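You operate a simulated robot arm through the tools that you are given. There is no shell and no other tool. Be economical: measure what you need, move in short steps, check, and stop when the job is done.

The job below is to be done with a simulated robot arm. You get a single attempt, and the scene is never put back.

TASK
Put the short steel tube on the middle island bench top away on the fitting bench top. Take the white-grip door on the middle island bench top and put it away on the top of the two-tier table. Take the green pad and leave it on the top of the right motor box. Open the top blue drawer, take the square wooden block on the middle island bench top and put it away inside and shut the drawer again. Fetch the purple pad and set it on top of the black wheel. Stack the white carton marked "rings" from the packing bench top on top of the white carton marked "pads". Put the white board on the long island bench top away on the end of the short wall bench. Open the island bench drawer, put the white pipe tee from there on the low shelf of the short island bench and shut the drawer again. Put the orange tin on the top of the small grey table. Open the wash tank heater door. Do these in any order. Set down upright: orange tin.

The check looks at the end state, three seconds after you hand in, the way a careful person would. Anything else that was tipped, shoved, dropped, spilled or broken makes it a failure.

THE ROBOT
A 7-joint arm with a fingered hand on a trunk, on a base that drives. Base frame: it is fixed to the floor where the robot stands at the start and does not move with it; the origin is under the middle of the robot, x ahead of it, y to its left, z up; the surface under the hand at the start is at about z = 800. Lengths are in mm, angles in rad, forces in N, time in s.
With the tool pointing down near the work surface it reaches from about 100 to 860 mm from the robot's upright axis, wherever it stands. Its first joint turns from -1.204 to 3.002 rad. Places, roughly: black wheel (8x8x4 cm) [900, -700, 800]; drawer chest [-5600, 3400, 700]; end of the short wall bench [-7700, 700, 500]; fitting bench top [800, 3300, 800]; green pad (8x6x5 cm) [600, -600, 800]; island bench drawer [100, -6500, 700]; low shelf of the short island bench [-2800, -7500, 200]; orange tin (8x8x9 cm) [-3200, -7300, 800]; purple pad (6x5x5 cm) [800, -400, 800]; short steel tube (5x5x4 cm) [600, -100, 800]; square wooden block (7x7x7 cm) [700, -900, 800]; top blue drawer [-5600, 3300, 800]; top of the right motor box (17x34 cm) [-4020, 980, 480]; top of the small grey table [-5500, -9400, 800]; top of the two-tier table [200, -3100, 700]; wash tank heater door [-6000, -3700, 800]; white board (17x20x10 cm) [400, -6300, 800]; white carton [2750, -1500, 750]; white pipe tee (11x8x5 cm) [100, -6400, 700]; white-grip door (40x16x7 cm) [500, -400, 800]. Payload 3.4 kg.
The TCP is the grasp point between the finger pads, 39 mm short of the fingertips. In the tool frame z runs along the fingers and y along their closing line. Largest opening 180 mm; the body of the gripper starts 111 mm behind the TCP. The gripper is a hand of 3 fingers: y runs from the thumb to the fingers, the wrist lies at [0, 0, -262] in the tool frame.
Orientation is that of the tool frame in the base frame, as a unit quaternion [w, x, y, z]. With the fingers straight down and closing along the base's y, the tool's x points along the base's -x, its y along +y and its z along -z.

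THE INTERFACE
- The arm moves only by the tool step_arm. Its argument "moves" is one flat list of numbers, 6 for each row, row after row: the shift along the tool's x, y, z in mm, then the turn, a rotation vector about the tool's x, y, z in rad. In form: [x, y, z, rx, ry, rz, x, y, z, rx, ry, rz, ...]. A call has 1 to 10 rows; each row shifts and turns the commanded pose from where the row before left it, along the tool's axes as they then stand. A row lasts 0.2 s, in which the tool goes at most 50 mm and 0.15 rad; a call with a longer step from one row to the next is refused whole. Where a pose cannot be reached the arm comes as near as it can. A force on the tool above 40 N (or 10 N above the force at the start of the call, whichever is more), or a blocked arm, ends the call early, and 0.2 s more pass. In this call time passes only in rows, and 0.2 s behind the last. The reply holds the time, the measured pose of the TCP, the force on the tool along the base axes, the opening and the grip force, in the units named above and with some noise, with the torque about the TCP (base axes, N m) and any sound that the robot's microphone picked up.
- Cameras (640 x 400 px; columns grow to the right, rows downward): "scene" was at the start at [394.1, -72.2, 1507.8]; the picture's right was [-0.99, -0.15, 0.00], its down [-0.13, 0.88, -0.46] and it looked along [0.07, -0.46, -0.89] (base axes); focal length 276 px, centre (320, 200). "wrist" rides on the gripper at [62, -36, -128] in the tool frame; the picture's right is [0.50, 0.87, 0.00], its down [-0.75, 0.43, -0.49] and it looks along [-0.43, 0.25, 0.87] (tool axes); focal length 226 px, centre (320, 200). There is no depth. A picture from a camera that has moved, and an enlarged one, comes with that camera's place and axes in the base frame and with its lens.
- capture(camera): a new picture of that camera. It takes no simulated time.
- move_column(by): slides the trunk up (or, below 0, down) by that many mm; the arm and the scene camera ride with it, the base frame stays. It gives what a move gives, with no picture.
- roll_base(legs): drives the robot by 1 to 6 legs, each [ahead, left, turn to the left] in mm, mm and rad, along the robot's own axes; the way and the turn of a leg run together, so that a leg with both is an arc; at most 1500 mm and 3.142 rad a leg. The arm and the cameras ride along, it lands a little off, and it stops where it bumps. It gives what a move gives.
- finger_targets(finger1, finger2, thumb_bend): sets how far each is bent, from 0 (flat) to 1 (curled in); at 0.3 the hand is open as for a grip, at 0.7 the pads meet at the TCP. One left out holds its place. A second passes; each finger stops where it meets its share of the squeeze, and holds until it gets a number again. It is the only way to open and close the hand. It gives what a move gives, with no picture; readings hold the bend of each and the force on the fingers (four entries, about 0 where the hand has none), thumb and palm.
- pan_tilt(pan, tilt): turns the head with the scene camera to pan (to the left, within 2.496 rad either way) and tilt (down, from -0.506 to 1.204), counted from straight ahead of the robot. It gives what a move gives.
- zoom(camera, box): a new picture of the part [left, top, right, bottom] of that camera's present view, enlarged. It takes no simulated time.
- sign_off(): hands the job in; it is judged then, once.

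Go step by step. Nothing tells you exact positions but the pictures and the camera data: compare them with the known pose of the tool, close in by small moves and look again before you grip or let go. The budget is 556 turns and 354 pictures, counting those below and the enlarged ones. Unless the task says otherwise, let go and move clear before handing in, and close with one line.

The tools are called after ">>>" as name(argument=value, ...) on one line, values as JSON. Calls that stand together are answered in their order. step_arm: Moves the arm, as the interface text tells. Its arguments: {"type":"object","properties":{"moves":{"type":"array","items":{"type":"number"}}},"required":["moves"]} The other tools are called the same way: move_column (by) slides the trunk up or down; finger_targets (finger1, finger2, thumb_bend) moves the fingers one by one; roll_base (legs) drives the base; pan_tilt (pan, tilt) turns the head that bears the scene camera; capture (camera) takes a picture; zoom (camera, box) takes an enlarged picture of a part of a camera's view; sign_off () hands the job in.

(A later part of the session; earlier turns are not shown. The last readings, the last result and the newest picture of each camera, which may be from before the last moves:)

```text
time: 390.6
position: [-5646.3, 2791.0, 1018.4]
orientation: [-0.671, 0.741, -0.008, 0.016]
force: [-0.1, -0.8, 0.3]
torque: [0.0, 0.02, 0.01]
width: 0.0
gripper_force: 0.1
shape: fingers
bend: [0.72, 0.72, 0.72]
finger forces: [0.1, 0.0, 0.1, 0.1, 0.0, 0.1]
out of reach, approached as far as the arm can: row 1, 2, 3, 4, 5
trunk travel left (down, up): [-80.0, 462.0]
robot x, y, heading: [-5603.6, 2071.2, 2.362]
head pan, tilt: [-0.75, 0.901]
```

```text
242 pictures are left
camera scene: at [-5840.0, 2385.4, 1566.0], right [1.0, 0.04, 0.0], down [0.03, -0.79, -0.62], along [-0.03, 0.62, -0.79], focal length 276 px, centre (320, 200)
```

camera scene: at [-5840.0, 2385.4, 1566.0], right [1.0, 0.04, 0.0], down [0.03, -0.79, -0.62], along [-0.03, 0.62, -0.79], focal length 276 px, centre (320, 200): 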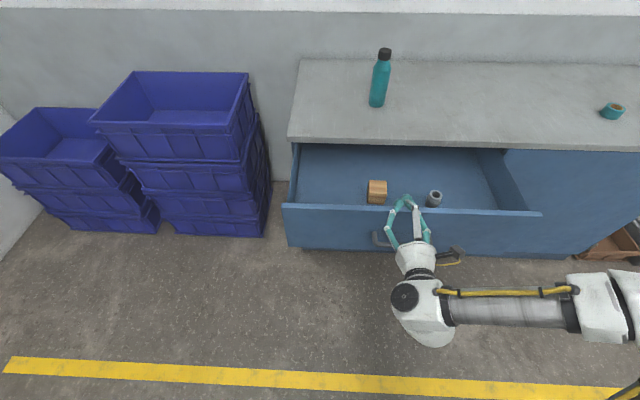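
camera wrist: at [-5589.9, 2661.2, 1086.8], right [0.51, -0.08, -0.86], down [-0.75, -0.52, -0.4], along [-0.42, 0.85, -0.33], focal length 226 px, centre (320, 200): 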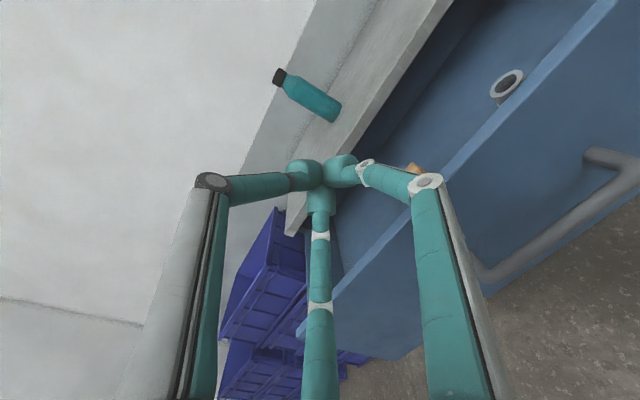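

I pitch back to about 48° from vertical and lower, to push with the fist tips above the bar.

>>> step_arm(moves=[0, 0, 0, -0.14, 0, 0, 0, 0, 0, -0.14, 0, 0, 0, 0, 0, -0.14, 0, 0, 0, 0, 0, -0.14, 0, 0, 10, 34, 29, 0, 0, 0, 10, 34, 29, 0, 0, 0, 10, 34, 29, 0, 0, 0, 10, 34, 29, 0, 0, 0])

>>> capture(camera="scene")

>>> capture(camera="wrist")

```text
time: 392.4
position: [-5605.7, 2804.5, 836.8]
orientation: [-0.449, 0.893, 0.007, 0.006]
force: [-0.1, -0.6, 0.7]
torque: [0.0, -0.01, 0.04]
width: 0.2
gripper_force: 0.0
shape: fingers
bend: [0.72, 0.72, 0.72]
finger forces: [0.0, 0.0, 0.0, 0.0, 0.1, 0.0]
trunk travel left (down, up): [-80.0, 462.0]
robot x, y, heading: [-5604.9, 2069.4, 2.366]
head pan, tilt: [-0.75, 0.901]
```

```text
241 pictures are left
camera scene: at [-5841.1, 2387.4, 1565.1], right [1.0, 0.04, 0.0], down [0.03, -0.79, -0.62], along [-0.03, 0.61, -0.79], focal length 276 px, centre (320, 200)
```

scene: 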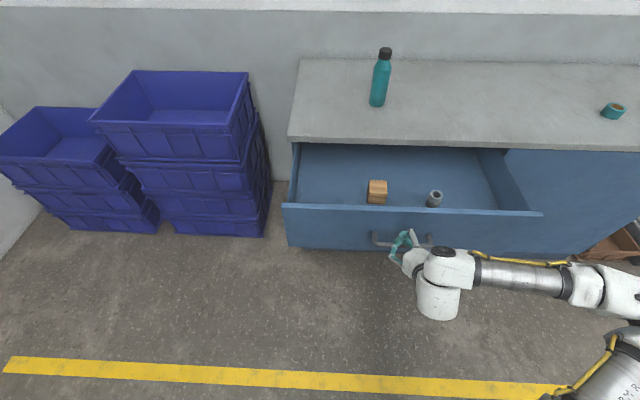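

```text
240 pictures are left
camera wrist: at [-5544.5, 2723.9, 942.9], right [0.51, -0.51, -0.69], down [-0.75, -0.66, -0.07], along [-0.42, 0.55, -0.72], focal length 226 px, centre (320, 200)
```

wrist: 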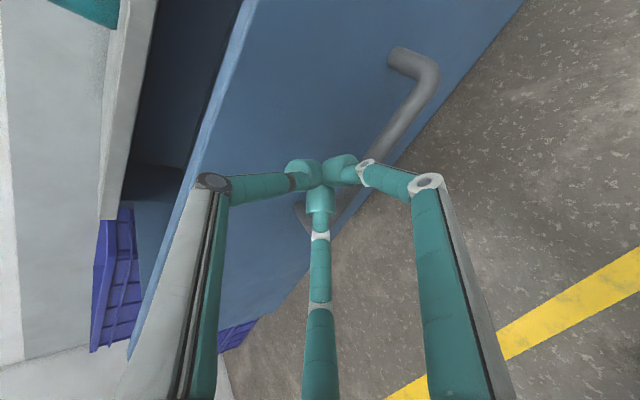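

Good pose, above the bar. I push the drawer in.

>>> step_arm(moves=[0, -27, 36, 0, 0, 0, 0, -27, 36, 0, 0, 0, 0, -27, 36, 0, 0, 0, 0, -27, 36, 0, 0, 0, 0, -27, 36, 0, 0, 0])

>>> capture(camera="scene")

```text
time: 393.6
position: [-5603.8, 3030.6, 837.1]
orientation: [-0.448, 0.894, 0.005, 0.005]
force: [-0.2, 0.3, -0.9]
torque: [0.04, 0.03, -0.03]
width: 0.0
gripper_force: 0.1
shape: fingers
bend: [0.72, 0.72, 0.72]
finger forces: [0.0, 0.0, 0.0, 0.0, 0.0, 0.0]
trunk travel left (down, up): [-80.0, 462.0]
robot x, y, heading: [-5601.7, 2071.5, 2.364]
head pan, tilt: [-0.75, 0.901]
```

```text
239 pictures are left
camera scene: at [-5840.8, 2391.4, 1564.2], right [1.0, 0.04, 0.0], down [0.03, -0.79, -0.61], along [-0.03, 0.61, -0.79], focal length 276 px, centre (320, 200)
```

scene: 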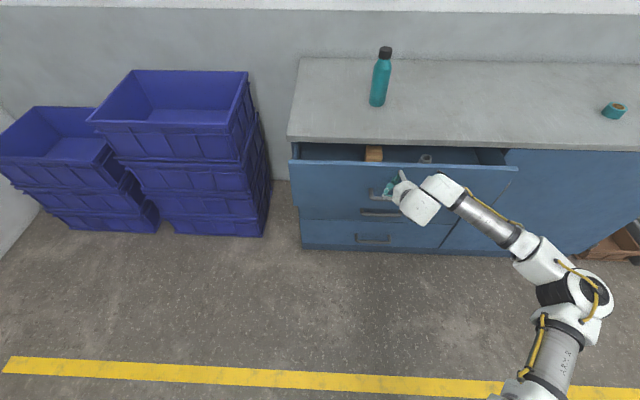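

Closing nicely. I push the rest.

>>> step_arm(moves=[0, -24, 32, 0, 0, 0, 0, -24, 32, 0, 0, 0, 0, -12, 16, 0, 0, 0])

>>> capture(camera="scene")

```text
time: 394.4
position: [-5605.5, 3130.5, 840.7]
orientation: [-0.45, 0.893, 0.006, 0.006]
force: [-0.4, 0.3, -2.2]
torque: [0.01, -0.02, 0.01]
width: 0.1
gripper_force: 0.1
shape: fingers
bend: [0.72, 0.72, 0.72]
finger forces: [0.0, 0.0, 0.0, 0.0, 0.0, 0.1]
trunk travel left (down, up): [-80.0, 462.0]
robot x, y, heading: [-5604.8, 2070.1, 2.368]
head pan, tilt: [-0.75, 0.901]
```

```text
238 pictures are left
camera scene: at [-5840.9, 2390.5, 1564.6], right [1.0, 0.04, 0.0], down [0.03, -0.79, -0.61], along [-0.03, 0.61, -0.79], focal length 276 px, centre (320, 200)
```

scene: 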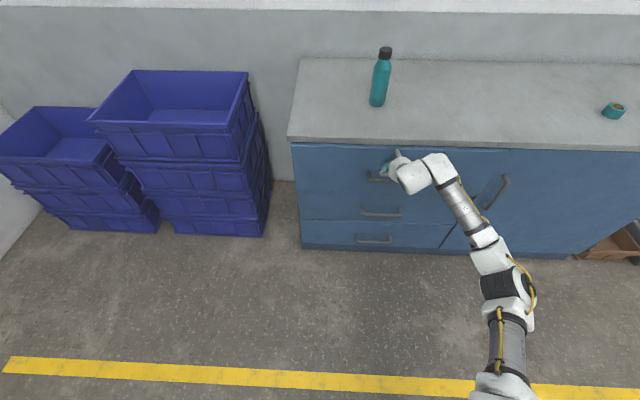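

>>> step_arm(moves=[0, -6, 8, 0, 0, 0, 0, -6, 8, 0, 0, 0])

>>> step_arm(moves=[0, 27, -36, 0, 0, 0, 0, 27, -36, 0, 0, 0, 0, 27, -36, 0, 0, 0, 0, 27, -36, 0, 0, 0])

>>> zoom(camera="scene", box=[270, 120, 540, 270])

```text
time: 395.0
position: [-5606.6, 3150.1, 840.7]
orientation: [-0.45, 0.893, 0.005, 0.006]
force: [0.0, -0.7, -0.4]
torque: [0.01, -0.02, -0.02]
width: 0.0
gripper_force: 0.1
shape: fingers
bend: [0.72, 0.72, 0.72]
finger forces: [0.0, 0.0, 0.0, 0.1, 0.1, 0.0]
trunk travel left (down, up): [-80.0, 462.0]
robot x, y, heading: [-5605.2, 2074.2, 2.368]
head pan, tilt: [-0.75, 0.901]
```

```text
time: 396.0
position: [-5609.0, 2968.4, 841.0]
orientation: [-0.45, 0.893, 0.006, 0.007]
force: [-0.4, 0.3, 0.2]
torque: [0.0, -0.05, -0.02]
width: 0.0
gripper_force: 0.1
shape: fingers
bend: [0.72, 0.72, 0.72]
finger forces: [0.0, 0.0, 0.0, 0.0, 0.1, 0.0]
trunk travel left (down, up): [-80.0, 462.0]
robot x, y, heading: [-5600.9, 2073.1, 2.365]
head pan, tilt: [-0.75, 0.901]
```

```text
2.37 times, centred on (405, 195) of scene
camera zoom: at [-5842.7, 2384.8, 1565.5], right [1.0, 0.04, 0.0], down [0.03, -0.79, -0.62], along [-0.03, 0.62, -0.79], focal length 655 px, centre (118, 212)
```

zoom: 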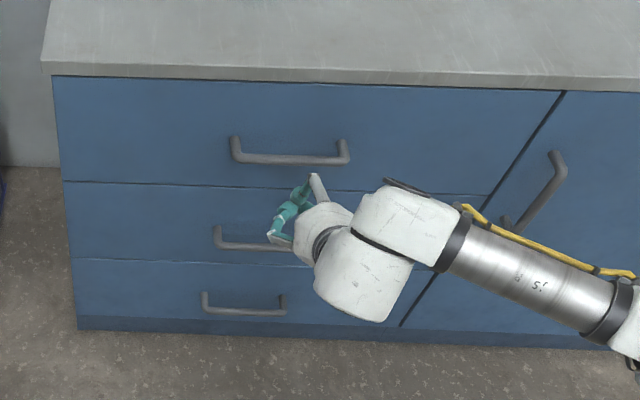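

I verify it is fully shut by pushing until there is resistance.

>>> step_arm(moves=[0, -27, 36, 0, 0, 0, 0, -27, 36, 0, 0, 0, 0, -27, 36, 0, 0, 0, 0, -27, 36, 0, 0, 0, 0, -9, 12, 0, 0, 0])

>>> step_arm(moves=[0, -6, 8, 0, 0, 0, 0, -6, 8, 0, 0, 0])

>>> zoom(camera="scene", box=[270, 120, 540, 270])

```text
time: 397.2
position: [-5609.9, 3159.7, 845.6]
orientation: [-0.449, 0.893, 0.007, 0.008]
force: [3.7, -33.8, 0.7]
torque: [-0.89, -0.07, -0.13]
width: 0.1
gripper_force: 28.1
shape: fingers
bend: [0.73, 0.73, 0.75]
finger forces: [17.8, 17.6, 0.1, 0.0, 21.7, 0.0]
trunk travel left (down, up): [-80.0, 462.0]
robot x, y, heading: [-5607.4, 2068.2, 2.363]
head pan, tilt: [-0.75, 0.901]
```

```text
time: 397.5
position: [-5609.9, 3159.3, 844.5]
orientation: [-0.447, 0.894, 0.006, 0.003]
force: [-1.8, -34.8, 4.0]
torque: [-0.85, 0.07, 0.06]
width: 0.0
gripper_force: 29.4
shape: fingers
bend: [0.73, 0.73, 0.75]
finger forces: [18.1, 17.8, 0.1, 0.0, 22.3, 0.0]
trunk travel left (down, up): [-80.0, 462.0]
robot x, y, heading: [-5604.2, 2070.9, 2.364]
head pan, tilt: [-0.75, 0.901]
stopped in row 1: the force on the tool passed its limit at 49 N (the readings are from after the stop); the commanded pose is now the measured one
```

```text
2.37 times, centred on (405, 195) of scene
camera zoom: at [-5845.2, 2376.3, 1566.8], right [1.0, 0.04, 0.0], down [0.04, -0.78, -0.62], along [-0.03, 0.62, -0.78], focal length 655 px, centre (118, 212)
```

zoom: 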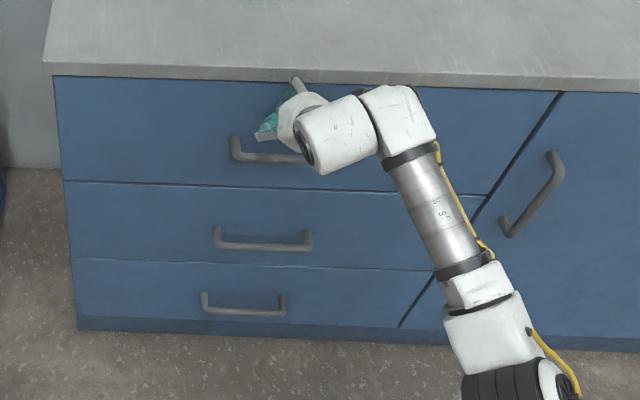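

Firm stop at the closed position: the drawer is shut. I retreat, point the tool down again and head for the purple pad from the far side of the middle bench.

>>> step_arm(moves=[0, 27, -36, 0, 0, 0, 0, 27, -36, 0, 0, 0, 0, 27, -36, 0, 0, 0, 0, 27, -36, 0, 0, 0, 0, 27, -36, 0, 0, 0, 0, 27, -36, 0, 0, 0, 0, 27, -36, 0, 0, 0])

>>> step_arm(moves=[0, 0, -30, -0.14, 0, 0, 0, 0, -30, -0.14, 0, 0, 0, 0, -30, -0.14, 0, 0, 0, 0, -30, -0.14, 0, 0, 0, 0, -30, -0.14, 0, 0, 0, 0, -30, -0.14, 0, 0, 0, 0, -30, -0.09, 0, 0, 0, 0, -40, 0, 0, 0])

```text
time: 399.1
position: [-5605.7, 2846.2, 843.5]
orientation: [-0.448, 0.894, 0.006, 0.006]
force: [-0.3, -0.2, 0.0]
torque: [-0.01, 0.0, 0.0]
width: 0.0
gripper_force: 0.1
shape: fingers
bend: [0.72, 0.72, 0.72]
finger forces: [0.0, 0.0, 0.0, 0.1, 0.0, 0.0]
trunk travel left (down, up): [-80.0, 462.0]
robot x, y, heading: [-5604.6, 2072.8, 2.364]
head pan, tilt: [-0.75, 0.901]
```

```text
time: 400.9
position: [-5609.2, 2748.4, 1061.6]
orientation: [0.002, 1.0, 0.003, 0.008]
force: [0.3, -0.2, -0.3]
torque: [-0.03, 0.0, 0.0]
width: 0.0
gripper_force: 0.0
shape: fingers
bend: [0.72, 0.72, 0.72]
finger forces: [0.0, 0.1, 0.0, 0.0, 0.1, 0.0]
trunk travel left (down, up): [-80.0, 462.0]
robot x, y, heading: [-5607.5, 2071.2, 2.366]
head pan, tilt: [-0.75, 0.901]
```

>>> move_column(by=90)

>>> roll_base(legs=[[0, 0, 1.577], [-1223, 431, 0], [-1042, 1078, 0], [158, 880, 0], [158, 880, 0], [-875, 545, 0]])

```text
time: 402.1
position: [-5609.6, 2751.7, 1147.5]
orientation: [0.001, 1.0, 0.003, 0.009]
force: [-0.4, 0.5, -0.3]
torque: [-0.01, -0.03, -0.02]
width: 0.1
gripper_force: 0.1
shape: fingers
bend: [0.72, 0.72, 0.72]
finger forces: [0.1, 0.0, 0.0, 0.0, 0.0, 0.0]
trunk travel left (down, up): [-170.0, 372.0]
robot x, y, heading: [-5602.7, 2069.1, 2.368]
head pan, tilt: [-0.75, 0.901]
```

```text
time: 433.0
position: [-1574.3, 1416.9, 1148.3]
orientation: [-0.004, 0.7, 0.714, 0.005]
force: [-0.6, -0.5, 0.5]
torque: [0.0, 0.02, 0.02]
width: 0.0
gripper_force: 0.1
shape: fingers
bend: [0.72, 0.72, 0.72]
finger forces: [0.0, 0.0, 0.1, 0.0, 0.0, 0.0]
trunk travel left (down, up): [-170.0, 372.0]
robot x, y, heading: [-890.0, 1425.8, -2.334]
head pan, tilt: [-0.75, 0.901]
```

>>> roll_base(legs=[[-967, 1012, 0], [-759, 866, 0], [940, 898, 0], [450, 390, 0]])

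>>> pan_tilt(pan=-0.75, tilt=0.9)

>>> capture(camera="scene")

```text
time: 454.5
position: [1028.8, -525.2, 1152.6]
orientation: [-0.008, 0.691, 0.723, 0.005]
force: [-0.2, 1.1, 0.7]
torque: [0.0, 0.03, 0.03]
width: 0.0
gripper_force: 0.0
shape: fingers
bend: [0.72, 0.72, 0.72]
finger forces: [0.1, 0.1, 0.1, 0.1, 0.1, 0.0]
trunk travel left (down, up): [-170.0, 372.0]
robot x, y, heading: [1700.1, -489.4, -2.309]
head pan, tilt: [-0.75, 0.901]
```

```text
time: 455.1
position: [1036.5, -526.8, 1156.6]
orientation: [-0.01, 0.691, 0.722, 0.003]
force: [-1.0, -0.1, 1.1]
torque: [-0.02, 0.01, 0.02]
width: 0.0
gripper_force: 0.0
shape: fingers
bend: [0.72, 0.72, 0.72]
finger forces: [0.0, 0.1, 0.0, 0.0, 0.1, 0.1]
trunk travel left (down, up): [-170.0, 372.0]
robot x, y, heading: [1703.5, -491.4, -2.312]
head pan, tilt: [-0.75, 0.901]
```

```text
235 pictures are left
camera scene: at [1493.4, -631.9, 1684.2], right [-0.08, 1.0, 0.0], down [0.78, 0.06, -0.62], along [-0.61, -0.05, -0.79], focal length 276 px, centre (320, 200)
```

scene: 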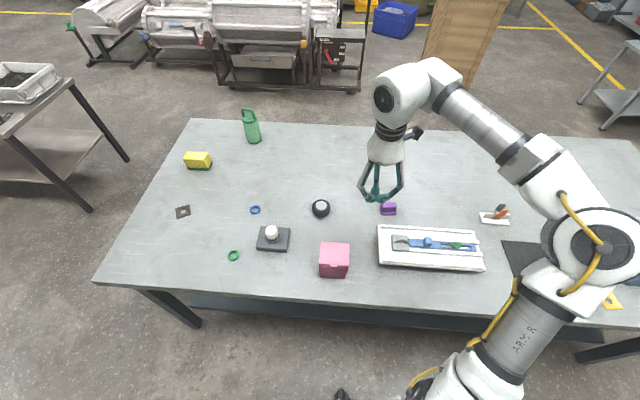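

I move the base 130 mm closer and bring the hand above the purple pad.

>>> roll_base(legs=[[102, -82, 0]])

>>> move_column(by=-90)

>>> finger_targets(finger1=0.38, finger2=0.38, thumb_bend=0.4)

>>> capture(camera="wrist")

```text
time: 456.4
position: [917.6, -560.4, 1161.1]
orientation: [-0.016, 0.69, 0.723, 0.005]
force: [0.0, -0.2, -1.1]
torque: [0.02, -0.07, 0.02]
width: 0.0
gripper_force: 0.1
shape: fingers
bend: [0.72, 0.72, 0.72]
finger forces: [0.1, 0.0, 0.0, 0.1, 0.1, 0.1]
trunk travel left (down, up): [-170.0, 372.0]
robot x, y, heading: [1576.1, -516.0, -2.309]
head pan, tilt: [-0.75, 0.901]
```

```text
time: 457.7
position: [913.0, -549.6, 1068.6]
orientation: [-0.011, 0.69, 0.723, 0.001]
force: [0.0, -1.1, 0.7]
torque: [-0.02, 0.01, 0.03]
width: 0.0
gripper_force: 0.0
shape: fingers
bend: [0.72, 0.72, 0.72]
finger forces: [0.1, 0.0, 0.1, 0.0, 0.0, 0.1]
trunk travel left (down, up): [-80.0, 462.0]
robot x, y, heading: [1572.9, -518.1, -2.316]
head pan, tilt: [-0.75, 0.901]
```

```text
time: 458.7
position: [919.2, -557.3, 1070.3]
orientation: [-0.014, 0.69, 0.724, 0.004]
force: [0.3, 0.4, 0.2]
torque: [0.03, 0.01, -0.02]
width: 116.3
gripper_force: 0.1
shape: fingers
bend: [0.38, 0.38, 0.4]
finger forces: [0.0, 0.0, 0.1, 0.0, 0.0, 0.0]
trunk travel left (down, up): [-80.0, 462.0]
robot x, y, heading: [1577.7, -516.6, -2.303]
head pan, tilt: [-0.75, 0.901]
```

```text
234 pictures are left
camera wrist: at [881.3, -500.3, 1200.3], right [0.84, 0.54, 0.0], down [0.48, -0.74, 0.47], along [0.25, -0.39, -0.89], focal length 226 px, centre (320, 200)
```

wrist: 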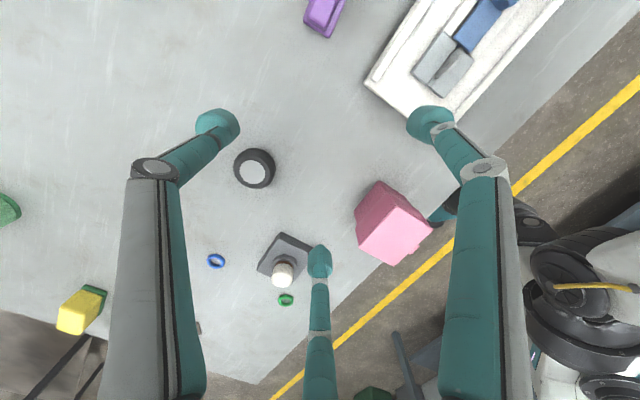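

>>> step_arm(moves=[33, -20, 15, 0, 0, 0, 33, -20, 15, 0, 0, 0, 33, -20, 15, 0, 0, 0, 33, -20, 15, 0, 0, 0])

>>> capture(camera="wrist")

```text
time: 459.7
position: [817.6, -418.1, 1006.2]
orientation: [-0.009, 0.691, 0.723, 0.002]
force: [-0.1, -0.7, 0.1]
torque: [0.02, -0.02, -0.01]
width: 116.1
gripper_force: 0.0
shape: fingers
bend: [0.38, 0.38, 0.4]
finger forces: [0.1, 0.1, 0.0, 0.0, 0.0, 0.0]
trunk travel left (down, up): [-80.0, 462.0]
robot x, y, heading: [1576.4, -516.4, -2.307]
head pan, tilt: [-0.75, 0.901]
```

```text
233 pictures are left
camera wrist: at [779.9, -359.3, 1135.7], right [0.84, 0.54, 0.0], down [0.47, -0.74, 0.48], along [0.26, -0.4, -0.88], focal length 226 px, centre (320, 200)
```

wrist: 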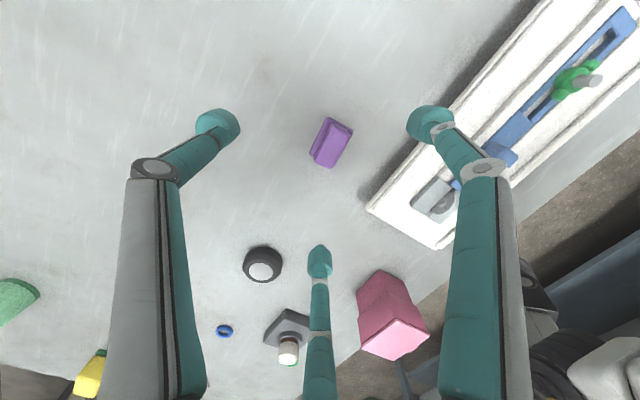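

>>> finger_targets(finger1=0.44, finger2=0.44, thumb_bend=0.46)

>>> step_arm(moves=[0, 17, 40, 0, 0, -0.12, 0, 0, 40, 0, 0, -0.04, 0, 0, 30, 0, 0, 0])

>>> capture(camera="wrist")

```text
time: 460.7
position: [819.4, -417.0, 1006.8]
orientation: [-0.009, 0.691, 0.723, 0.003]
force: [0.6, 0.3, 0.7]
torque: [0.01, 0.0, 0.05]
width: 93.2
gripper_force: 0.1
shape: fingers
bend: [0.44, 0.44, 0.46]
finger forces: [0.0, 0.0, 0.1, 0.2, 0.0, 0.1]
trunk travel left (down, up): [-80.0, 462.0]
robot x, y, heading: [1574.7, -513.5, -2.303]
head pan, tilt: [-0.75, 0.901]
```

```text
time: 461.5
position: [835.0, -414.8, 899.8]
orientation: [-0.009, 0.63, 0.776, 0.004]
force: [0.1, 0.0, -0.4]
torque: [0.01, 0.0, 0.01]
width: 93.3
gripper_force: 0.1
shape: fingers
bend: [0.44, 0.44, 0.46]
finger forces: [0.0, 0.0, 0.1, 0.0, 0.0, 0.0]
trunk travel left (down, up): [-80.0, 462.0]
robot x, y, heading: [1578.9, -511.4, -2.303]
head pan, tilt: [-0.75, 0.901]
```

```text
232 pictures are left
camera wrist: at [788.0, -364.3, 1028.3], right [0.74, 0.67, 0.0], down [0.59, -0.66, 0.47], along [0.32, -0.35, -0.88], focal length 226 px, centre (320, 200)
```

wrist: 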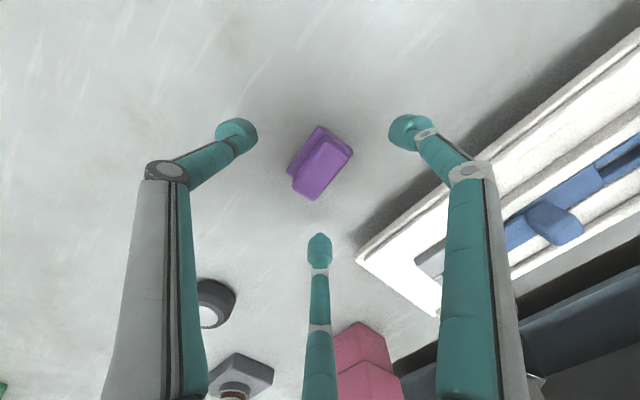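

>>> step_arm(moves=[4, 0, 37, 0, 0, 0])

>>> finger_targets(finger1=0.75, finger2=0.75, thumb_bend=0.56)

>>> capture(camera="wrist")

```text
time: 461.9
position: [836.1, -413.4, 860.9]
orientation: [-0.009, 0.63, 0.776, 0.005]
force: [-0.2, -0.4, -0.7]
torque: [0.0, 0.02, 0.04]
width: 93.2
gripper_force: 0.1
shape: fingers
bend: [0.44, 0.44, 0.46]
finger forces: [0.1, 0.1, 0.0, 0.1, 0.1, 0.1]
trunk travel left (down, up): [-80.0, 462.0]
robot x, y, heading: [1573.0, -515.1, -2.307]
head pan, tilt: [-0.75, 0.901]
```

```text
time: 462.9
position: [835.4, -412.3, 861.2]
orientation: [-0.01, 0.63, 0.777, 0.004]
force: [-0.9, 0.3, -0.6]
torque: [0.01, 0.04, -0.01]
width: 25.0
gripper_force: 1.2
shape: fingers
bend: [0.73, 0.73, 0.55]
finger forces: [0.0, 0.0, 0.1, 0.0, 2.0, 0.1]
trunk travel left (down, up): [-80.0, 462.0]
robot x, y, heading: [1573.4, -516.2, -2.31]
head pan, tilt: [-0.75, 0.901]
```

```text
231 pictures are left
camera wrist: at [788.8, -361.1, 990.6], right [0.74, 0.67, 0.0], down [0.59, -0.66, 0.47], along [0.32, -0.35, -0.88], focal length 226 px, centre (320, 200)
```

wrist: 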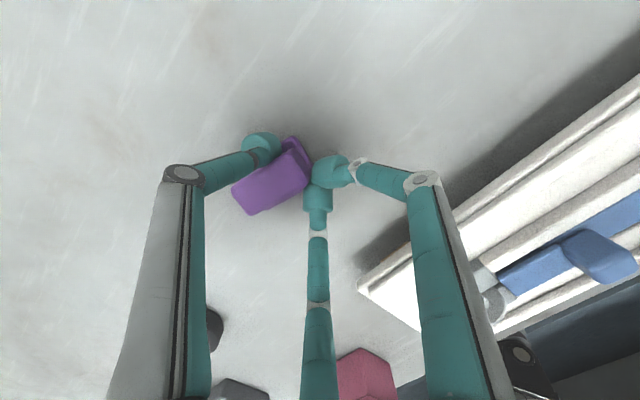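

The narrow grip slipped sideways. I open and will grip across the thin direction instead.

>>> finger_targets(finger1=0.44, finger2=0.44, thumb_bend=0.4)

>>> step_arm(moves=[0, 0, -40, 0, 0, 0, 0, 0, -40, 0, 0, 0])

>>> capture(camera="wrist")

```text
time: 463.9
position: [836.5, -412.8, 862.5]
orientation: [-0.01, 0.63, 0.776, 0.004]
force: [0.9, 0.3, -0.3]
torque: [-0.01, 0.0, 0.0]
width: 104.2
gripper_force: 0.0
shape: fingers
bend: [0.44, 0.44, 0.4]
finger forces: [0.0, 0.0, 0.0, 0.0, 0.0, 0.0]
trunk travel left (down, up): [-80.0, 462.0]
robot x, y, heading: [1578.4, -515.1, -2.305]
head pan, tilt: [-0.75, 0.901]
```

```text
time: 464.5
position: [838.3, -416.0, 945.0]
orientation: [-0.011, 0.63, 0.776, 0.004]
force: [0.1, 0.0, 1.1]
torque: [0.0, -0.01, 0.0]
width: 104.4
gripper_force: 0.0
shape: fingers
bend: [0.44, 0.44, 0.4]
finger forces: [0.0, 0.0, 0.0, 0.0, 0.1, 0.0]
trunk travel left (down, up): [-80.0, 462.0]
robot x, y, heading: [1574.9, -516.1, -2.306]
head pan, tilt: [-0.75, 0.901]
```

```text
230 pictures are left
camera wrist: at [791.7, -364.6, 1073.5], right [0.74, 0.67, 0.0], down [0.59, -0.66, 0.47], along [0.32, -0.35, -0.88], focal length 226 px, centre (320, 200)
```

wrist: 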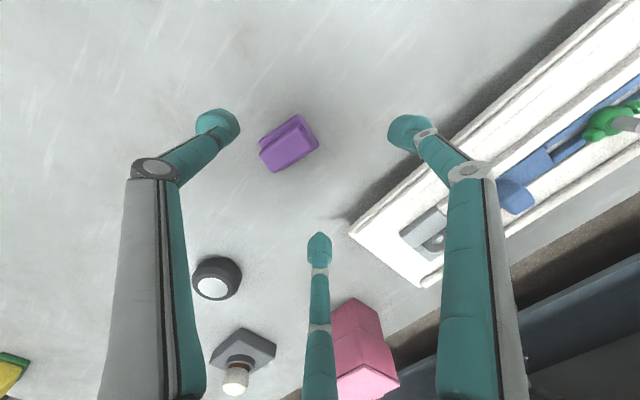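

>>> step_arm(moves=[-7, -30, 0, 0, 0, 0, 0, 0, 0, 0, 0, -0.143, 0, 0, 0, 0, 0, -0.143, 0, 0, 0, 0, 0, -0.143, 0, 0, 0, 0, 0, -0.143, 0, 0, 0, 0, 0, -0.143, 0, 0, 0, 0, 0, -0.143, 0, 0, 0, 0, 0, -0.143, 0, 0, 20, 0, 0, -0.139])

>>> capture(camera="wrist")

```text
time: 466.5
position: [808.3, -428.3, 921.4]
orientation: [-0.006, 0.111, 0.994, 0.009]
force: [0.1, 0.2, 0.7]
torque: [0.0, 0.0, -0.01]
width: 104.2
gripper_force: 0.1
shape: fingers
bend: [0.44, 0.44, 0.4]
finger forces: [0.0, 0.0, 0.0, 0.1, 0.0, 0.1]
trunk travel left (down, up): [-80.0, 462.0]
robot x, y, heading: [1573.1, -510.7, -2.305]
head pan, tilt: [-0.75, 0.901]
```

```text
229 pictures are left
camera wrist: at [741.0, -452.2, 1049.6], right [-0.3, 0.95, 0.02], down [0.84, 0.25, 0.49], along [0.46, 0.16, -0.87], focal length 226 px, centre (320, 200)
```

wrist: 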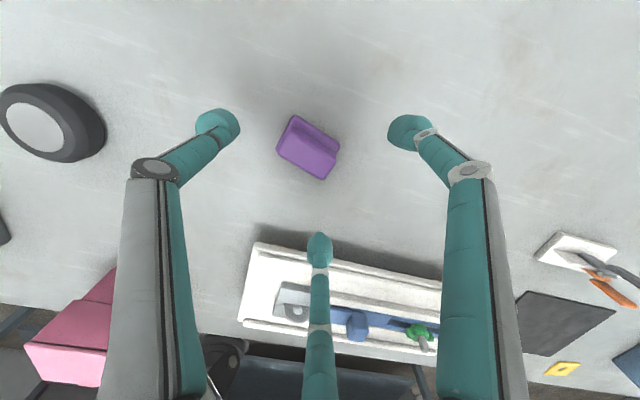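

>>> step_arm(moves=[-4, -9, 30, 0, 0, 0, 0, 0, 30, 0, 0, 0])

>>> finger_targets(finger1=0.56, finger2=0.56, thumb_bend=0.52)

>>> capture(camera="wrist")

```text
time: 467.1
position: [811.0, -437.4, 861.0]
orientation: [-0.007, 0.112, 0.994, 0.009]
force: [-0.1, 0.7, 0.3]
torque: [-0.01, 0.03, -0.02]
width: 104.1
gripper_force: 0.1
shape: fingers
bend: [0.44, 0.44, 0.4]
finger forces: [0.0, 0.1, 0.1, 0.0, 0.0, 0.1]
trunk travel left (down, up): [-80.0, 462.0]
robot x, y, heading: [1576.3, -515.8, -2.304]
head pan, tilt: [-0.75, 0.901]
```

```text
time: 468.1
position: [811.5, -437.4, 861.7]
orientation: [-0.006, 0.11, 0.994, 0.009]
force: [1.1, -0.2, -0.4]
torque: [0.01, -0.02, 0.0]
width: 57.7
gripper_force: 0.1
shape: fingers
bend: [0.56, 0.56, 0.52]
finger forces: [0.0, 0.0, 0.1, 0.0, 0.0, 0.0]
trunk travel left (down, up): [-80.0, 462.0]
robot x, y, heading: [1574.3, -517.6, -2.31]
head pan, tilt: [-0.75, 0.901]
```

```text
228 pictures are left
camera wrist: at [742.9, -461.5, 989.5], right [-0.29, 0.96, 0.02], down [0.84, 0.25, 0.49], along [0.46, 0.16, -0.87], focal length 226 px, centre (320, 200)
```

wrist: 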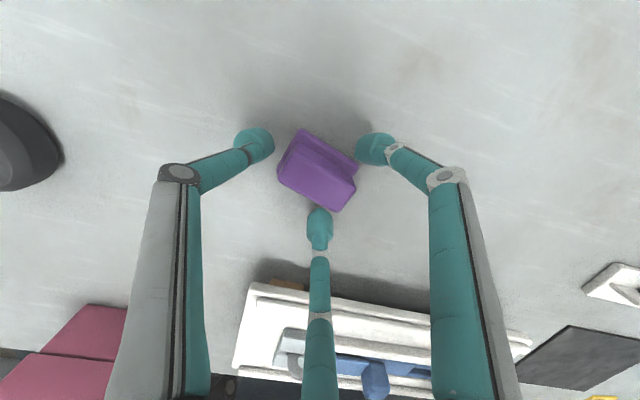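

>>> finger_targets(finger1=0.75, finger2=0.75, thumb_bend=0.56)

>>> capture(camera="wrist")

```text
time: 469.1
position: [811.8, -436.9, 862.3]
orientation: [-0.006, 0.112, 0.994, 0.008]
force: [0.2, 0.9, 0.3]
torque: [-0.05, -0.01, -0.01]
width: 33.5
gripper_force: 11.2
shape: fingers
bend: [0.67, 0.67, 0.54]
finger forces: [10.3, 10.0, 0.0, 0.0, 3.0, 0.0]
trunk travel left (down, up): [-80.0, 462.0]
robot x, y, heading: [1575.8, -517.2, -2.308]
head pan, tilt: [-0.75, 0.901]
```

```text
227 pictures are left
camera wrist: at [742.9, -461.4, 989.6], right [-0.29, 0.96, 0.02], down [0.84, 0.25, 0.49], along [0.46, 0.16, -0.87], focal length 226 px, centre (320, 200)
```

wrist: 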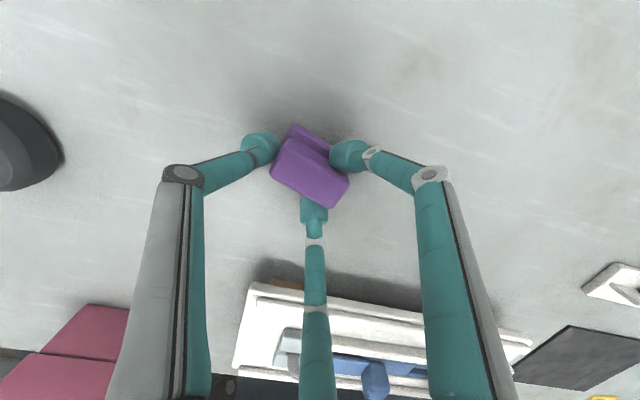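

Solid pinch. I lift and look at the wheel.

>>> step_arm(moves=[0, 0, -20, 0, 0, 0, 0, 0, -40, 0, 0, 0, 0, 0, -40, 0, 0, 0])

>>> zoom(camera="scene", box=[220, 140, 460, 290])

>>> capture(camera="wrist")

```text
time: 469.9
position: [811.3, -439.3, 962.8]
orientation: [-0.007, 0.112, 0.994, 0.009]
force: [0.6, 0.3, 0.2]
torque: [-0.01, 0.02, -0.04]
width: 33.4
gripper_force: 11.5
shape: fingers
bend: [0.67, 0.67, 0.54]
finger forces: [10.1, 10.0, 0.0, 0.0, 2.9, 0.0]
trunk travel left (down, up): [-80.0, 462.0]
robot x, y, heading: [1574.8, -514.6, -2.305]
head pan, tilt: [-0.75, 0.901]
```

```text
2.67 times, centred on (340, 215) of scene
camera zoom: at [1268.3, -765.3, 1565.5], right [-0.08, 1.0, 0.0], down [0.78, 0.07, -0.62], along [-0.61, -0.05, -0.79], focal length 737 px, centre (267, 160)
```

zoom: 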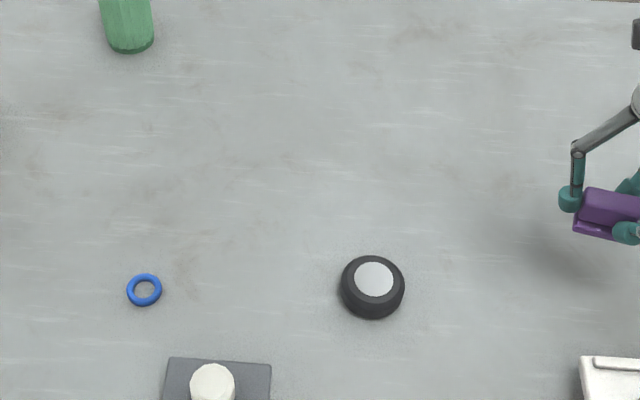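

```text
225 pictures are left
camera wrist: at [744.1, -463.1, 1091.0], right [-0.29, 0.96, 0.02], down [0.84, 0.25, 0.49], along [0.46, 0.16, -0.87], focal length 226 px, centre (320, 200)
```

wrist: 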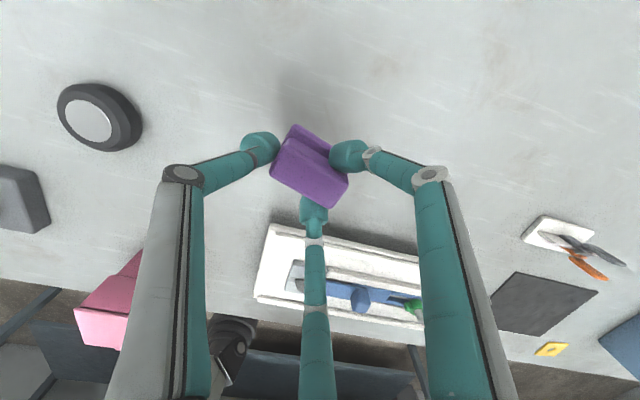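

The wheel is centred at about (859,-681). I carry the pad over it.

>>> step_arm(moves=[-21, -43, 0, 0, 0, 0, -21, -43, 0, 0, 0, 0, -21, -43, 0, 0, 0, 0, -21, -43, 0, 0, 0, 0, -21, -43, 0, 0, 0, 0])

>>> capture(camera="wrist")

>>> zoom(camera="scene", box=[260, 140, 420, 240])

```text
time: 471.1
position: [866.5, -671.9, 957.3]
orientation: [-0.006, 0.113, 0.994, 0.009]
force: [-0.6, 0.1, -1.1]
torque: [-0.01, -0.03, 0.03]
width: 33.5
gripper_force: 11.3
shape: fingers
bend: [0.67, 0.67, 0.54]
finger forces: [10.1, 9.9, 0.1, 0.0, 2.9, 0.1]
trunk travel left (down, up): [-80.0, 462.0]
robot x, y, heading: [1574.8, -517.0, -2.307]
head pan, tilt: [-0.75, 0.901]
```

```text
224 pictures are left
camera wrist: at [798.2, -696.0, 1085.7], right [-0.29, 0.96, 0.02], down [0.84, 0.25, 0.49], along [0.46, 0.16, -0.87], focal length 226 px, centre (320, 200)
```

wrist: 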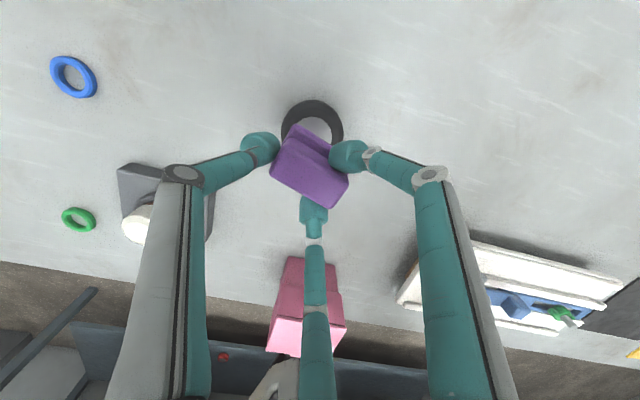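

```text
4.00 times, centred on (340, 190) of scene
camera zoom: at [1267.7, -769.9, 1564.4], right [-0.08, 1.0, 0.0], down [0.79, 0.07, -0.62], along [-0.61, -0.05, -0.79], focal length 1105 px, centre (240, 240)
```

zoom: 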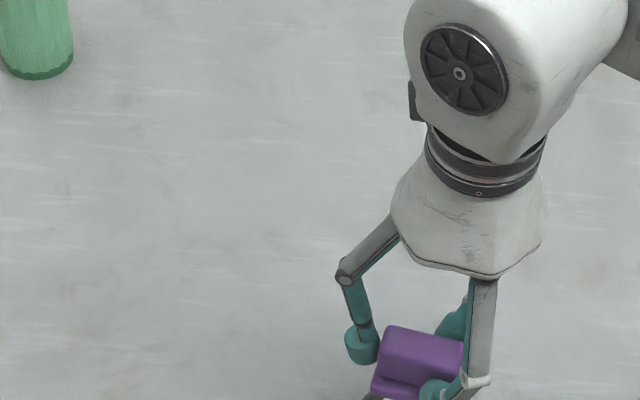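

>>> step_arm(moves=[4, -4, 30, 0, 0, 0, 0, 0, 14, 0, 0, 0])

>>> capture(camera="wrist")

>>> zoom(camera="scene", box=[300, 190, 400, 253])

```text
time: 471.7
position: [861.2, -672.4, 913.4]
orientation: [-0.007, 0.112, 0.994, 0.007]
force: [-0.1, -1.2, -0.1]
torque: [-0.01, 0.01, 0.0]
width: 33.5
gripper_force: 11.4
shape: fingers
bend: [0.67, 0.67, 0.54]
finger forces: [10.1, 9.9, 0.0, 0.0, 2.9, 0.0]
trunk travel left (down, up): [-80.0, 462.0]
robot x, y, heading: [1575.3, -513.5, -2.299]
head pan, tilt: [-0.75, 0.901]
```

```text
222 pictures are left
camera wrist: at [792.6, -696.2, 1041.0], right [-0.29, 0.96, 0.02], down [0.84, 0.25, 0.49], along [0.46, 0.16, -0.87], focal length 226 px, centre (320, 200)
```

wrist: 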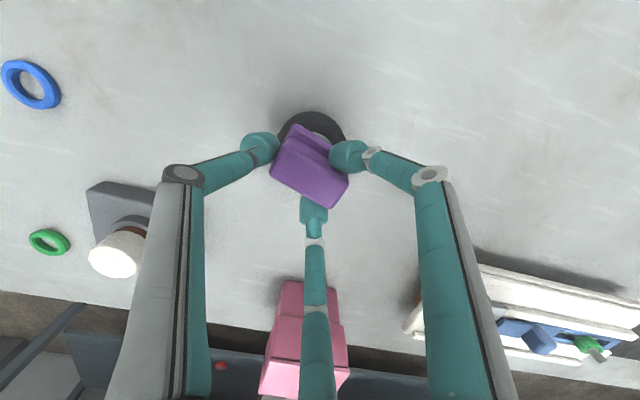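

```text
6.35 times, centred on (350, 222) of scene
camera zoom: at [1266.1, -765.8, 1565.0], right [-0.09, 1.0, 0.0], down [0.79, 0.07, -0.62], along [-0.61, -0.05, -0.79], focal length 1754 px, centre (130, 64)
```

zoom: 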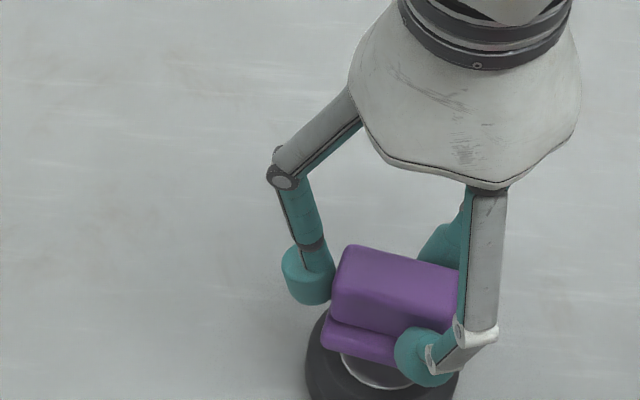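

Both views agree the pad is centred within a few mm. I lower to contact.

>>> step_arm(moves=[-1, -4, 7, 0, 0, 0])

>>> step_arm(moves=[0, 0, 4, 0, 0, 0])

>>> step_arm(moves=[0, 0, 3, 0, 0, 0])

```text
time: 472.1
position: [861.6, -677.9, 906.1]
orientation: [-0.006, 0.112, 0.994, 0.01]
force: [0.0, 0.3, -0.9]
torque: [0.05, 0.02, 0.02]
width: 33.2
gripper_force: 11.3
shape: fingers
bend: [0.67, 0.67, 0.54]
finger forces: [10.1, 9.8, 0.1, 0.1, 2.9, 0.0]
trunk travel left (down, up): [-80.0, 462.0]
robot x, y, heading: [1578.2, -514.0, -2.302]
head pan, tilt: [-0.75, 0.901]
```

```text
time: 472.5
position: [860.4, -677.9, 902.3]
orientation: [-0.006, 0.112, 0.994, 0.009]
force: [-0.8, 0.0, -1.1]
torque: [0.01, 0.01, 0.01]
width: 33.3
gripper_force: 11.7
shape: fingers
bend: [0.67, 0.67, 0.54]
finger forces: [10.0, 10.0, 0.0, 0.0, 3.0, 0.0]
trunk travel left (down, up): [-80.0, 462.0]
robot x, y, heading: [1576.4, -513.4, -2.307]
head pan, tilt: [-0.75, 0.901]
```

```text
time: 472.9
position: [861.6, -677.2, 899.0]
orientation: [-0.006, 0.111, 0.994, 0.008]
force: [-0.1, 0.0, -0.3]
torque: [0.0, 0.02, 0.0]
width: 33.2
gripper_force: 11.1
shape: fingers
bend: [0.67, 0.67, 0.54]
finger forces: [10.0, 9.9, 0.0, 0.0, 2.9, 0.0]
trunk travel left (down, up): [-80.0, 462.0]
robot x, y, heading: [1579.0, -518.1, -2.303]
head pan, tilt: [-0.75, 0.901]
```

>>> step_arm(moves=[0, 0, 3, 0, 0, 0])

>>> step_arm(moves=[0, 0, 3, 0, 0, 0])

>>> zoom(camera="scene", box=[300, 190, 400, 253])

```text
time: 473.3
position: [861.6, -676.9, 897.0]
orientation: [-0.006, 0.111, 0.994, 0.008]
force: [0.8, -0.8, -0.7]
torque: [-0.02, -0.02, 0.02]
width: 33.2
gripper_force: 10.9
shape: fingers
bend: [0.67, 0.67, 0.54]
finger forces: [10.1, 9.9, 0.0, 0.0, 2.9, 0.0]
trunk travel left (down, up): [-80.0, 462.0]
robot x, y, heading: [1576.6, -517.5, -2.306]
head pan, tilt: [-0.75, 0.901]
```

```text
time: 473.7
position: [861.5, -676.6, 894.9]
orientation: [-0.007, 0.112, 0.994, 0.008]
force: [0.5, 1.8, 3.6]
torque: [-0.05, 0.05, -0.04]
width: 33.7
gripper_force: 12.1
shape: fingers
bend: [0.67, 0.67, 0.54]
finger forces: [10.5, 10.2, 0.0, 0.1, 3.0, 0.0]
trunk travel left (down, up): [-80.0, 462.0]
robot x, y, heading: [1572.7, -513.7, -2.306]
head pan, tilt: [-0.75, 0.901]
```

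```text
6.35 times, centred on (350, 222) of scene
camera zoom: at [1267.7, -766.5, 1565.2], right [-0.08, 1.0, 0.0], down [0.79, 0.07, -0.62], along [-0.61, -0.05, -0.79], focal length 1754 px, centre (130, 64)
```

zoom: 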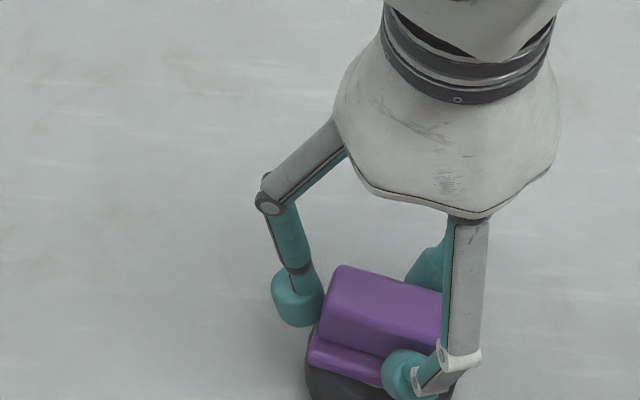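

Contact. I release gently and lift straight up.

>>> finger_targets(finger1=0.55, finger2=0.55, thumb_bend=0.48)

>>> step_arm(moves=[0, 0, -25, 0, 0, 0, 0, 0, -40, 0, 0, 0, 0, 0, -40, 0, 0, 0, 0, 0, -45, 0, 0, 0, 0, 0, -45, 0, 0, 0])

>>> zoom(camera="scene", box=[260, 160, 420, 260])

```text
time: 474.7
position: [861.4, -675.9, 893.4]
orientation: [-0.006, 0.111, 0.994, 0.009]
force: [0.1, 0.1, 0.0]
torque: [0.04, -0.01, 0.0]
width: 66.7
gripper_force: 0.1
shape: fingers
bend: [0.55, 0.55, 0.48]
finger forces: [0.1, 0.0, 0.0, 0.0, 0.1, 0.0]
trunk travel left (down, up): [-80.0, 462.0]
robot x, y, heading: [1575.6, -518.1, -2.302]
head pan, tilt: [-0.75, 0.901]
```

```text
time: 475.9
position: [867.8, -681.5, 1092.7]
orientation: [-0.007, 0.112, 0.994, 0.008]
force: [-0.1, 0.8, 1.2]
torque: [0.0, 0.02, -0.04]
width: 66.7
gripper_force: 0.1
shape: fingers
bend: [0.55, 0.55, 0.48]
finger forces: [0.1, 0.0, 0.0, 0.1, 0.0, 0.0]
trunk travel left (down, up): [-80.0, 462.0]
robot x, y, heading: [1571.5, -511.9, -2.306]
head pan, tilt: [-0.75, 0.901]
```

```text
4.00 times, centred on (340, 210) of scene
camera zoom: at [1269.3, -768.0, 1565.2], right [-0.08, 1.0, 0.0], down [0.78, 0.07, -0.62], along [-0.61, -0.05, -0.79], focal length 1105 px, centre (240, 160)
```

zoom: 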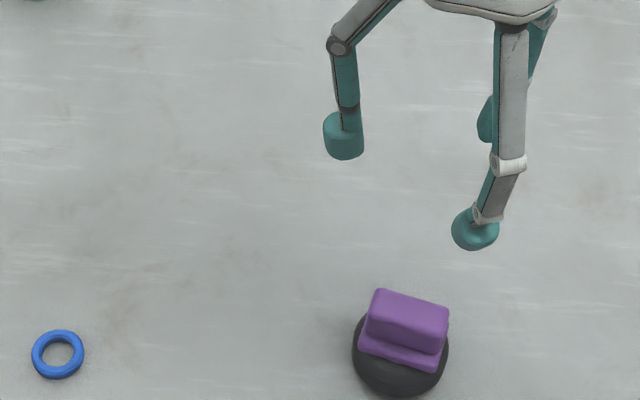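

The purple pad rests on the wheel. Next the cartons: I look toward the packing bench behind.

>>> pan_tilt(pan=2.0, tilt=0.5)

>>> capture(camera="scene")

```text
time: 478.3
position: [866.3, -680.4, 1091.2]
orientation: [-0.006, 0.111, 0.994, 0.01]
force: [-0.3, 0.2, 0.4]
torque: [0.02, 0.01, -0.02]
width: 67.1
gripper_force: 0.1
shape: fingers
bend: [0.55, 0.55, 0.48]
finger forces: [0.1, 0.0, 0.0, 0.0, 0.1, 0.0]
trunk travel left (down, up): [-80.0, 462.0]
robot x, y, heading: [1574.8, -516.2, -2.301]
head pan, tilt: [2.0, 0.499]
```

```text
218 pictures are left
camera scene: at [1429.1, -788.5, 1599.9], right [-0.3, -0.95, 0.0], down [-0.45, 0.14, -0.88], along [0.84, -0.26, -0.47], focal length 276 px, centre (320, 200)
```

scene: 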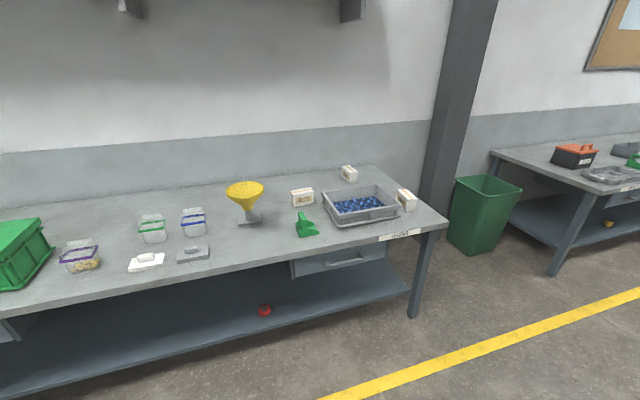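

>>> zoom(camera="scene", box=[280, 155, 440, 255])

```text
4.00 times, centred on (360, 205) of scene
camera zoom: at [1429.1, -788.5, 1599.9], right [-0.3, -0.95, 0.0], down [-0.45, 0.14, -0.88], along [0.84, -0.26, -0.47], focal length 1105 px, centre (160, 180)
```

zoom: 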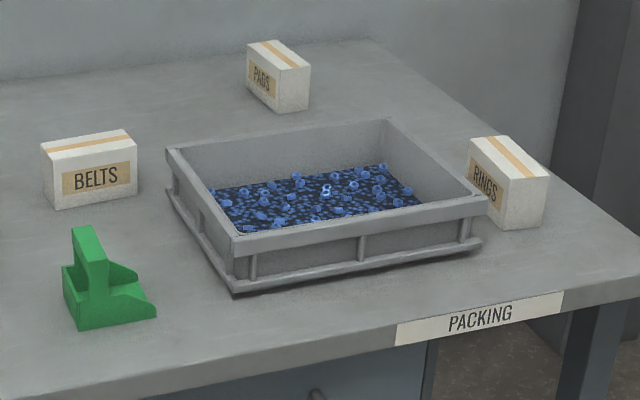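

RINGS is at the bench's right end, PADS at the back corner. I drive around to the bench's south end to reach both.

>>> roll_base(legs=[[165, 416, 0], [939, 840, 0], [0, 0, -2.13], [-236, -817, 0]])

>>> pan_tilt(pan=-0.9, tilt=0.8)

>>> capture(camera="scene")

```text
time: 496.1
position: [2845.2, -1493.5, 1092.1]
orientation: [0.004, 0.924, 0.382, 0.012]
force: [0.0, 0.2, -0.5]
torque: [0.0, -0.05, 0.01]
width: 66.6
gripper_force: 0.1
shape: fingers
bend: [0.55, 0.55, 0.48]
finger forces: [0.0, 0.0, 0.1, 0.1, 0.0, 0.1]
trunk travel left (down, up): [-80.0, 462.0]
robot x, y, heading: [2607.5, -2178.0, 1.842]
head pan, tilt: [2.0, 0.499]
```

```text
time: 498.6
position: [2846.1, -1496.8, 1093.6]
orientation: [0.003, 0.924, 0.382, 0.011]
force: [0.3, 0.0, 0.2]
torque: [0.03, 0.0, -0.04]
width: 66.9
gripper_force: 0.0
shape: fingers
bend: [0.55, 0.55, 0.48]
finger forces: [0.0, 0.0, 0.0, 0.0, 0.0, 0.1]
trunk travel left (down, up): [-80.0, 462.0]
robot x, y, heading: [2607.8, -2181.9, 1.844]
head pan, tilt: [-0.901, 0.799]
```

```text
216 pictures are left
camera scene: at [2572.1, -1790.9, 1572.8], right [0.81, -0.59, 0.0], down [-0.42, -0.58, -0.69], along [0.41, 0.56, -0.72], focal length 276 px, centre (320, 200)
```

scene: 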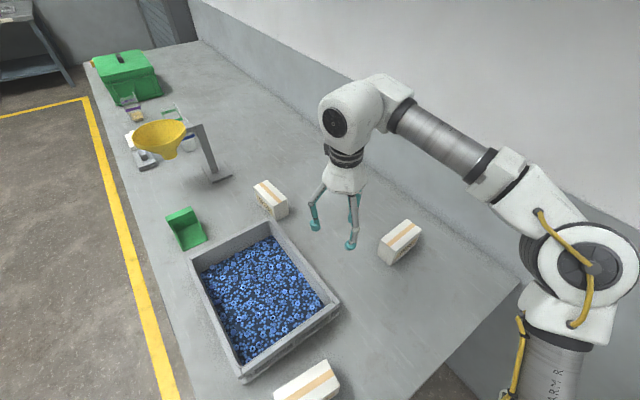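

>>> pan_tilt(pan=-0.7, tilt=1.05)

>>> capture(camera="scene")

>>> capture(camera="wrist")

```text
time: 499.4
position: [2844.8, -1498.2, 1094.2]
orientation: [0.003, 0.924, 0.382, 0.012]
force: [0.5, 0.5, -0.4]
torque: [0.0, -0.02, -0.02]
width: 67.0
gripper_force: 0.0
shape: fingers
bend: [0.55, 0.55, 0.48]
finger forces: [0.1, 0.0, 0.0, 0.0, 0.1, 0.0]
trunk travel left (down, up): [-80.0, 462.0]
robot x, y, heading: [2611.7, -2178.4, 1.841]
head pan, tilt: [-0.7, 1.051]
```

```text
215 pictures are left
camera scene: at [2552.2, -1795.9, 1554.3], right [0.91, -0.41, 0.0], down [-0.36, -0.79, -0.49], along [0.2, 0.45, -0.87], focal length 276 px, centre (320, 200)
```

scene: 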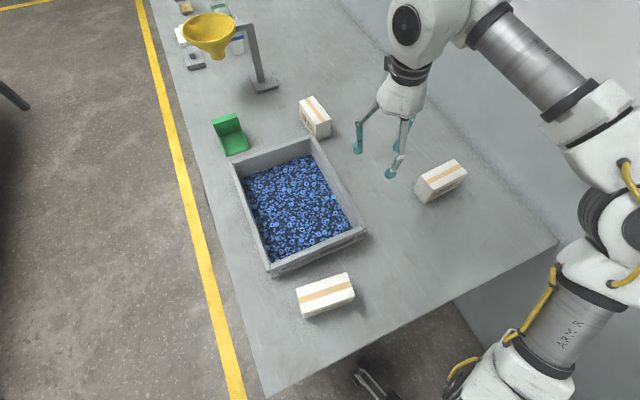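

```text
214 pictures are left
camera wrist: at [2861.3, -1428.3, 1222.2], right [0.97, -0.26, 0.02], down [-0.24, -0.84, 0.48], along [-0.11, -0.47, -0.87], focal length 226 px, centre (320, 200)
```

wrist: 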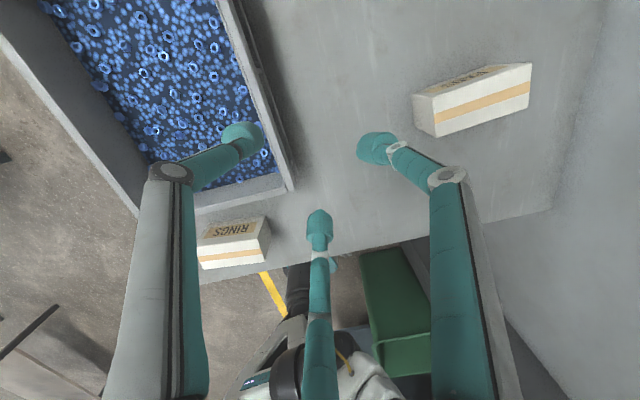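

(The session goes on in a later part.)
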